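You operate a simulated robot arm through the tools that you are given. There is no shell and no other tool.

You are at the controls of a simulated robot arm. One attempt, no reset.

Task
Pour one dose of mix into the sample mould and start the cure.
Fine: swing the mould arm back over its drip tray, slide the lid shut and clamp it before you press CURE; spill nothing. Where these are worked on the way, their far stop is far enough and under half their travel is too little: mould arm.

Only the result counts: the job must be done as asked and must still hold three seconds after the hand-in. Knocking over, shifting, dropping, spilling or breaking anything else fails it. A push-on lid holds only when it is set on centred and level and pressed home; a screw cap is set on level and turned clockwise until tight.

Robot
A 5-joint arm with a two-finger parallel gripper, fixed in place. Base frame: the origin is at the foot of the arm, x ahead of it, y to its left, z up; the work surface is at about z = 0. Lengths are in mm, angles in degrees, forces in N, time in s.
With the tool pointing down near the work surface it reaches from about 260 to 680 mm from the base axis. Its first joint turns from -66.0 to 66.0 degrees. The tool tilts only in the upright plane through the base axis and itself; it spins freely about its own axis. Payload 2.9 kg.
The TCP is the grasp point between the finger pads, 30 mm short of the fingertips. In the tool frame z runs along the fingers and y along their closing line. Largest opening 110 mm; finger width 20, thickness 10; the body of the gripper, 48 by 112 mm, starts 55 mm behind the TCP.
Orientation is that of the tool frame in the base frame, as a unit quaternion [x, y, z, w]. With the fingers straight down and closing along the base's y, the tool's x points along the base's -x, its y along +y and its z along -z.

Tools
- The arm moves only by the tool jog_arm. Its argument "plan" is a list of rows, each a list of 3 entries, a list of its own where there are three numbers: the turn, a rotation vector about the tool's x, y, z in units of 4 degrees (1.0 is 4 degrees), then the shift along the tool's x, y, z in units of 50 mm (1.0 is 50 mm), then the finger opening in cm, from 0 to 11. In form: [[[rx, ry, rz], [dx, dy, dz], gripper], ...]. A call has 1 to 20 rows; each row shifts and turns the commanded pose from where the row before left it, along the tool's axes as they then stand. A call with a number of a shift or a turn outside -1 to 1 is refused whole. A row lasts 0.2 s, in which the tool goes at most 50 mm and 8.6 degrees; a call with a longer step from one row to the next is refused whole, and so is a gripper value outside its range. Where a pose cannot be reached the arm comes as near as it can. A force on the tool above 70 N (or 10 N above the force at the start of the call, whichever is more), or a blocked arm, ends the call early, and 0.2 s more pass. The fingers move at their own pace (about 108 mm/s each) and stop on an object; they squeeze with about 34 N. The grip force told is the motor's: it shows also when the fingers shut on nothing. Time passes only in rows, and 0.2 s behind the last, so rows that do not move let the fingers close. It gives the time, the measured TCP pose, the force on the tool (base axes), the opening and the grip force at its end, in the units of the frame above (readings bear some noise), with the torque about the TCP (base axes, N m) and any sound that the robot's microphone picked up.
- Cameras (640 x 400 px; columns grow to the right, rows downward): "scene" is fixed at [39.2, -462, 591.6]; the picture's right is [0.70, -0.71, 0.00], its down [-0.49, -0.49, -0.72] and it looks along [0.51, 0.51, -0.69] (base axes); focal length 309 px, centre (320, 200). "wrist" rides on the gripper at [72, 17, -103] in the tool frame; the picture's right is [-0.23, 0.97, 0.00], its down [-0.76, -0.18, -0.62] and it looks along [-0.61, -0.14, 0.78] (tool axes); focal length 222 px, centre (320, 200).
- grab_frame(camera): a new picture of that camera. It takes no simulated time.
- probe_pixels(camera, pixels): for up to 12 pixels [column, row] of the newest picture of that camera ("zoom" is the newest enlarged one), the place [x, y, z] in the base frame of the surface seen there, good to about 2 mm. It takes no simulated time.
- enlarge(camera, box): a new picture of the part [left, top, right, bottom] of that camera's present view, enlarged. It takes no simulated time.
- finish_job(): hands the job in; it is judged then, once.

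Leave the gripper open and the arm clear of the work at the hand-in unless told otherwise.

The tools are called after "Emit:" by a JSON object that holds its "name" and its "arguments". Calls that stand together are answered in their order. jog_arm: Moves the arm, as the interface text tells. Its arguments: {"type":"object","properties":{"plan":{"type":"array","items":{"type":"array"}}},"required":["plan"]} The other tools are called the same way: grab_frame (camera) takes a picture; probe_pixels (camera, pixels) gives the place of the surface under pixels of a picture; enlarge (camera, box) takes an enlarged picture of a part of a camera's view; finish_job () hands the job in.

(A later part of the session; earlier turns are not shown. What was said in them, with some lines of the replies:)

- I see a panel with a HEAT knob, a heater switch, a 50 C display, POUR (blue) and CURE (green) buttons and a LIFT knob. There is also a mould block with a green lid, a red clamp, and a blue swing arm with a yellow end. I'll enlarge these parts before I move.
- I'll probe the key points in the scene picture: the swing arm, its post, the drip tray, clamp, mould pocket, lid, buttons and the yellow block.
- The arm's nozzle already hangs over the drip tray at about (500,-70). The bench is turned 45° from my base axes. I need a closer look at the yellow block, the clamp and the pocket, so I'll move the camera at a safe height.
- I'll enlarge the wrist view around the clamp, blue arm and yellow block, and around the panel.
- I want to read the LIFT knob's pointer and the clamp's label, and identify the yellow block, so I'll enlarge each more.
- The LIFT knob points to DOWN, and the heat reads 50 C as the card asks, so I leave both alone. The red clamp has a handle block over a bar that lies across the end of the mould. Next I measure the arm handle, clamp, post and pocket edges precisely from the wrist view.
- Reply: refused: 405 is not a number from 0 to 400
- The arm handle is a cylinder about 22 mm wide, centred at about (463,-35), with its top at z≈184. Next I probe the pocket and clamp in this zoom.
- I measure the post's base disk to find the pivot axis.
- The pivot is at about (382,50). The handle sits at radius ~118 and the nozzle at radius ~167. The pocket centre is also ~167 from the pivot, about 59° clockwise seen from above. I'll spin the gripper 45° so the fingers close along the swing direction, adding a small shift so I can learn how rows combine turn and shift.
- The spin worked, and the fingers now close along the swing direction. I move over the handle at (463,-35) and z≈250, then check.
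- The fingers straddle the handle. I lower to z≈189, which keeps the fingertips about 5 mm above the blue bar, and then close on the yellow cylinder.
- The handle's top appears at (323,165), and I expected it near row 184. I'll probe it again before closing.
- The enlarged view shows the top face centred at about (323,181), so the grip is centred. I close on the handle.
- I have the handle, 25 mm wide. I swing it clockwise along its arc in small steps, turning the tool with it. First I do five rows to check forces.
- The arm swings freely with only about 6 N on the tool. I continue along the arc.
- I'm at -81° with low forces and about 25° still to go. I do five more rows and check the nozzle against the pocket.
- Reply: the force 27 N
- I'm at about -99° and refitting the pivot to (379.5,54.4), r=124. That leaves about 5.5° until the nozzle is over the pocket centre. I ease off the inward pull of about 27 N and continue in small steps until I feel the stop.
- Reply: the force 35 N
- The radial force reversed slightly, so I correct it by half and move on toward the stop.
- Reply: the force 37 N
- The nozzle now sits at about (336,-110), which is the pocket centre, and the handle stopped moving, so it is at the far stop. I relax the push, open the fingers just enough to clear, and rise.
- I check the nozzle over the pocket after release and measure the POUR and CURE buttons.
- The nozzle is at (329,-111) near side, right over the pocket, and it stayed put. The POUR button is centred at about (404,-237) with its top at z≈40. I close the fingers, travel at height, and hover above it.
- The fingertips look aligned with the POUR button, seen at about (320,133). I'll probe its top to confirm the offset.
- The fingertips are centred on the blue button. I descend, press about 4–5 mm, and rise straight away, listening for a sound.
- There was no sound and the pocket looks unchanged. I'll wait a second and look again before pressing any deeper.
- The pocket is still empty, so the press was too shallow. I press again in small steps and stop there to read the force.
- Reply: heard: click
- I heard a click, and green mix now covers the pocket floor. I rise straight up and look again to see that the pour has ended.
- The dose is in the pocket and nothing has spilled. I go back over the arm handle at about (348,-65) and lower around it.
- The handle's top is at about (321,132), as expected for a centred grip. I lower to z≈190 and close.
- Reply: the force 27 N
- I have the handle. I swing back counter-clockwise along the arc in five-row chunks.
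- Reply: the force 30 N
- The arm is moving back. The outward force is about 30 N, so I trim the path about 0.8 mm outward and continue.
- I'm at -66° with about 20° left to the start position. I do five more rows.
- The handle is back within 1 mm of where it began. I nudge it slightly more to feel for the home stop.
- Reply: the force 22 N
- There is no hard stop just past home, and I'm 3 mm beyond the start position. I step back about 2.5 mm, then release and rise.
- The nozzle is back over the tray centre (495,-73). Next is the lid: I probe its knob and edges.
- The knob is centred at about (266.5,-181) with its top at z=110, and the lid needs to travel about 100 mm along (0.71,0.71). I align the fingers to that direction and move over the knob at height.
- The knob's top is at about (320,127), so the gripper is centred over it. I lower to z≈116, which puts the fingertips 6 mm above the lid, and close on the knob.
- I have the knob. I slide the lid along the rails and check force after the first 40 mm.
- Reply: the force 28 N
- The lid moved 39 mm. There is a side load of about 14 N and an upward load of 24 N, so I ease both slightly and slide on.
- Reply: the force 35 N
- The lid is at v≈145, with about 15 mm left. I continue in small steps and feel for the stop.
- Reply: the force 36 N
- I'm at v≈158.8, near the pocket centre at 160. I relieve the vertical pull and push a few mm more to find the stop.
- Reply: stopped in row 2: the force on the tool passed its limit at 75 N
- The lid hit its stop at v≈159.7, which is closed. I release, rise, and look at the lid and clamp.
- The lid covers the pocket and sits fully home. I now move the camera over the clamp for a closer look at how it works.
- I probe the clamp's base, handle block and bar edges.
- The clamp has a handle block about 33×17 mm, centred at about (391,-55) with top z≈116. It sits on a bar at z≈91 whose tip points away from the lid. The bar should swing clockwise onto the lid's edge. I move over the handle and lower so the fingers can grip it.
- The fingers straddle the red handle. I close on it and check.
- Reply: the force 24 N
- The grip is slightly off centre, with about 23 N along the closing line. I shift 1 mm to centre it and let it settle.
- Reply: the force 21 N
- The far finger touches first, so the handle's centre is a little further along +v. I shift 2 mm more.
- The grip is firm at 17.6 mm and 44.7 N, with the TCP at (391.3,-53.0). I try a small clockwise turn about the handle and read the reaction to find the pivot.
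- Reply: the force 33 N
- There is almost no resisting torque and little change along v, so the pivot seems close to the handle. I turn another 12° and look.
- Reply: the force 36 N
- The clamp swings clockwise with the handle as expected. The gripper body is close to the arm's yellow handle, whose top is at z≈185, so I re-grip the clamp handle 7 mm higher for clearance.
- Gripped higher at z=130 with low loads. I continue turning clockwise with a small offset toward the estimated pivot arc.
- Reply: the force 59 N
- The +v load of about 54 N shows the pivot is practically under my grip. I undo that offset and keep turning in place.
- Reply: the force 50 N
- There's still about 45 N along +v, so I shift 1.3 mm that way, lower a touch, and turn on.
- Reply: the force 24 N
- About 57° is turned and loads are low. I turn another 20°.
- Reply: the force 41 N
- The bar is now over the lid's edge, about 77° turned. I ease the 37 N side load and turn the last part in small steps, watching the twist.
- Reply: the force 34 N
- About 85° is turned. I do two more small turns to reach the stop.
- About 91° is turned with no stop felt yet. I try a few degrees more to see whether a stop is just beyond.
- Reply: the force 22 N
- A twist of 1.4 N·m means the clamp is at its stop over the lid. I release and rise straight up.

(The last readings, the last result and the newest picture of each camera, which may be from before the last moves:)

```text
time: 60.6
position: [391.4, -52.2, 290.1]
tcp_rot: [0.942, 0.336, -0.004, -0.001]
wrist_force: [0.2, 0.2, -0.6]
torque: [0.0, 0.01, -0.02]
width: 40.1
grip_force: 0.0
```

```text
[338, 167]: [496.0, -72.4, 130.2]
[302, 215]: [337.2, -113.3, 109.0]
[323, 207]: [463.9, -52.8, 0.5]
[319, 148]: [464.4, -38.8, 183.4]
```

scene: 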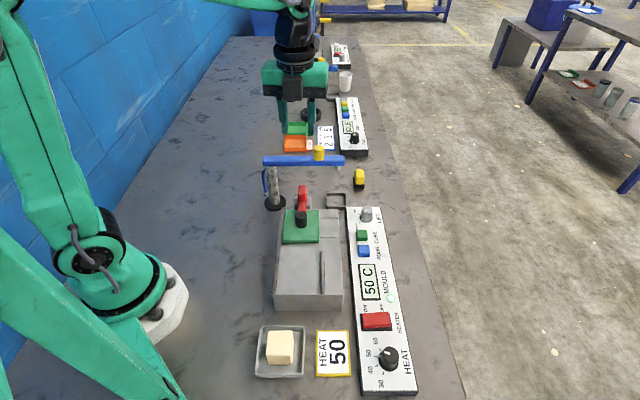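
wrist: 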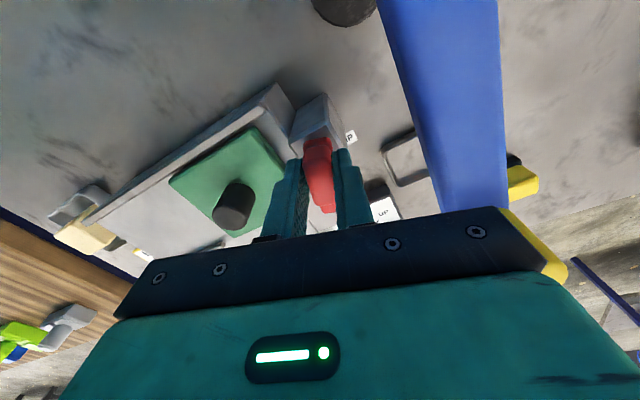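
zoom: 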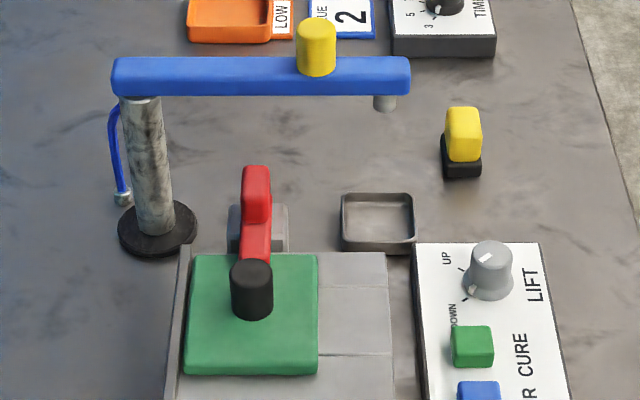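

The clamp bar lies over the lid edge, the nozzle is over the tray, and the mould reads 50 C. Next I close the fingers and hover over the green CURE button at about (438,-205).

Emit:
{"name": "jog_arm", "arguments": {"plan": [[[0, 0, 0], [-0.301, 0.74, 0], 2], [[0, 0, 0], [-0.301, 0.74, 0], 0], [[0, 0, 0], [-0.301, 0.74, 0], 0], [[0, 0, 0], [-0.301, 0.74, 0], 0], [[0, 0, 0], [0, 0, 0.74], 0], [[0, 0, 0], [0, 0, 0.74], 0], [[0, 0, 0], [0, 0, 0.74], 0], [[0, 0, 0], [0, 0, 0.74], 0], [[0, 0, 0], [0, 0, 0.6], 0], [[0, 0, 0], [0, 0, 0], 0]]}}

Emit:
{"name": "grab_frame", "arguments": {"camera": "wrist"}}

Emit:
{"name": "enlarge", "arguments": {"camera": "wrist", "box": [260, 80, 380, 190]}}

Emit:
{"name": "enlarge", "arguments": {"camera": "scene", "box": [300, 150, 420, 270]}}

```text
time: 62.8
position: [440.3, -205.1, 113.1]
tcp_rot: [0.942, 0.337, -0.002, -0.003]
wrist_force: [-0.7, 0.7, -0.4]
torque: [0.02, 0.04, 0.01]
width: 0.0
grip_force: 34.2
```

```text
taken
```

wrist: 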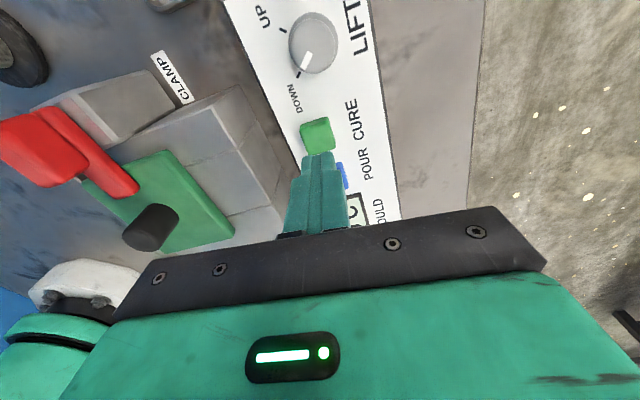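

```text
3.64 times, centred on (320, 135) of wrist
```

zoom: 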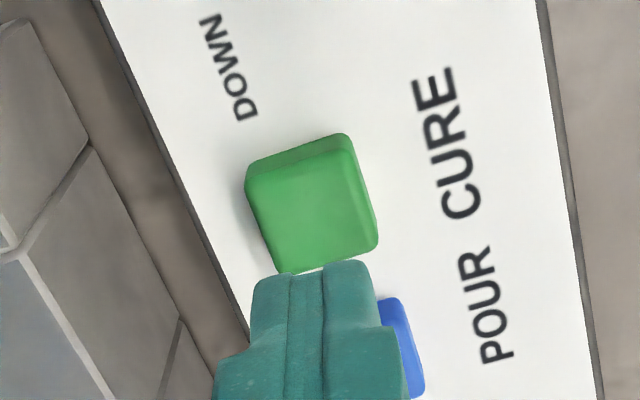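

```text
3.33 times, centred on (360, 210) of scene
```

zoom: 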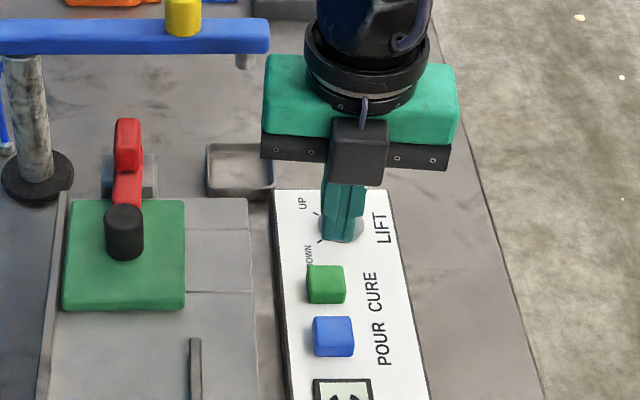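

The button's top centre is at (319,139), right under the fingertips. I press down to the depth that clicked on POUR and read the result.

Emit:
{"name": "jog_arm", "arguments": {"plan": [[[0, 0, 0], [0, 0, 0.4], 0], [[0, 0, 0], [0, 0, 0.36], 0], [[0, 0, 0], [0, 0, 0.1], 0], [[0, 0, 0], [0, 0, 0.08], 0]]}}

Emit:
{"name": "enlarge", "arguments": {"camera": "scene", "box": [260, 150, 420, 310]}}

```text
time: 63.8
position: [439.4, -204.5, 66.0]
tcp_rot: [0.942, 0.336, -0.002, -0.002]
wrist_force: [0.6, 0.8, 1.5]
torque: [0.03, 0.01, 0.03]
width: 0.3
grip_force: 33.0
heard: click
```

```text
2.50 times, centred on (340, 230) of scene
```

zoom: 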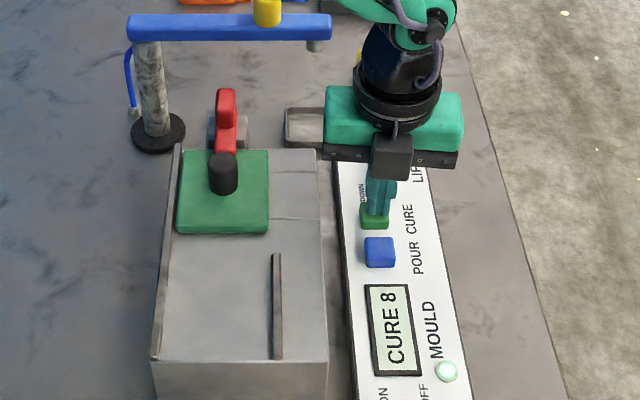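

There was a click and the display shows "CURE 8", so the cure has started. I rise clear and open the gripper.

Emit:
{"name": "jog_arm", "arguments": {"plan": [[[0, 0, 0], [0, 0, -0.5], 0], [[0, 0, 0], [0, 0, -0.9], 0], [[0, 0, 0], [0, 0, -0.9], 0], [[0, 0, 0], [0, 0, -0.9], 0], [[0, 0, 0], [0, 0, -0.9], 0], [[0, 0, 0], [0, 0, -0.9], 3], [[0, 0, 0], [0, 0, 0], 6], [[0, 0, 0], [0, 0, 0], 6]]}}

Emit:
{"name": "grab_frame", "arguments": {"camera": "scene"}}

Emit:
{"name": "enlarge", "arguments": {"camera": "scene", "box": [250, 140, 410, 320]}}

```text
time: 65.6
position: [438.9, -206.0, 315.6]
tcp_rot: [0.942, 0.336, -0.002, -0.003]
wrist_force: [0.2, 1.0, -0.1]
torque: [-0.01, 0.03, -0.01]
width: 60.0
grip_force: 0.0
```

```text
taken
```

scene: 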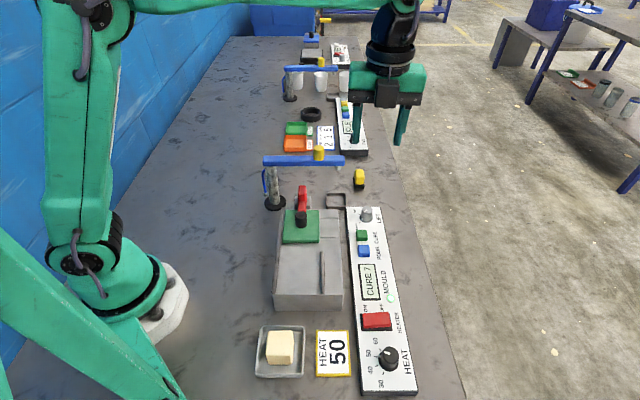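

```text
2.22 times, centred on (330, 230) of scene
```

zoom: 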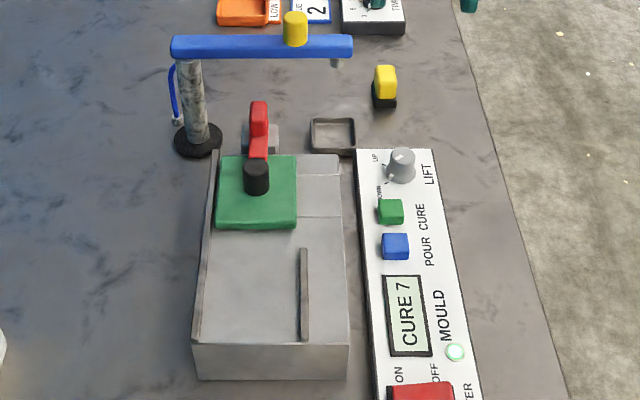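

The cure is counting down, now at "CURE 7". The lid is shut and clamped, the mould arm is back over its drip tray, and I see no spills. The gripper is open and clear of the work, so I hand in.

Emit:
{"name": "finish_job", "arguments": {}}

```text
The job is handed in.
```

I poured one dose of mix into the mould and started the cure. When I handed in, the panel was counting down and read "CURE 7".

- **Pour:** I swung the mould arm to its far stop over the pocket and pressed POUR. The first press was too shallow: there was no click and the pocket stayed empty. The second press clicked, and green mix covered the pocket floor.
- **Mould arm:** It is back over the drip tray with the nozzle near the tray's centre. I felt no hard stop there, so I placed it by matching its starting position.
- **Lid and clamp:** I slid the lid until it hit its stop over the pocket. The clamp is turned about 90° to its stop, with its bar over the lid's edge.
- **Cure:** I pressed CURE only after the lid was clamped. It clicked and the display changed to "CURE 8".

I saw no spills. The heat setting, heater switch and LIFT knob were left as they were; the display read 50 C, matching the card. The gripper is open and the arm is clear of the work.
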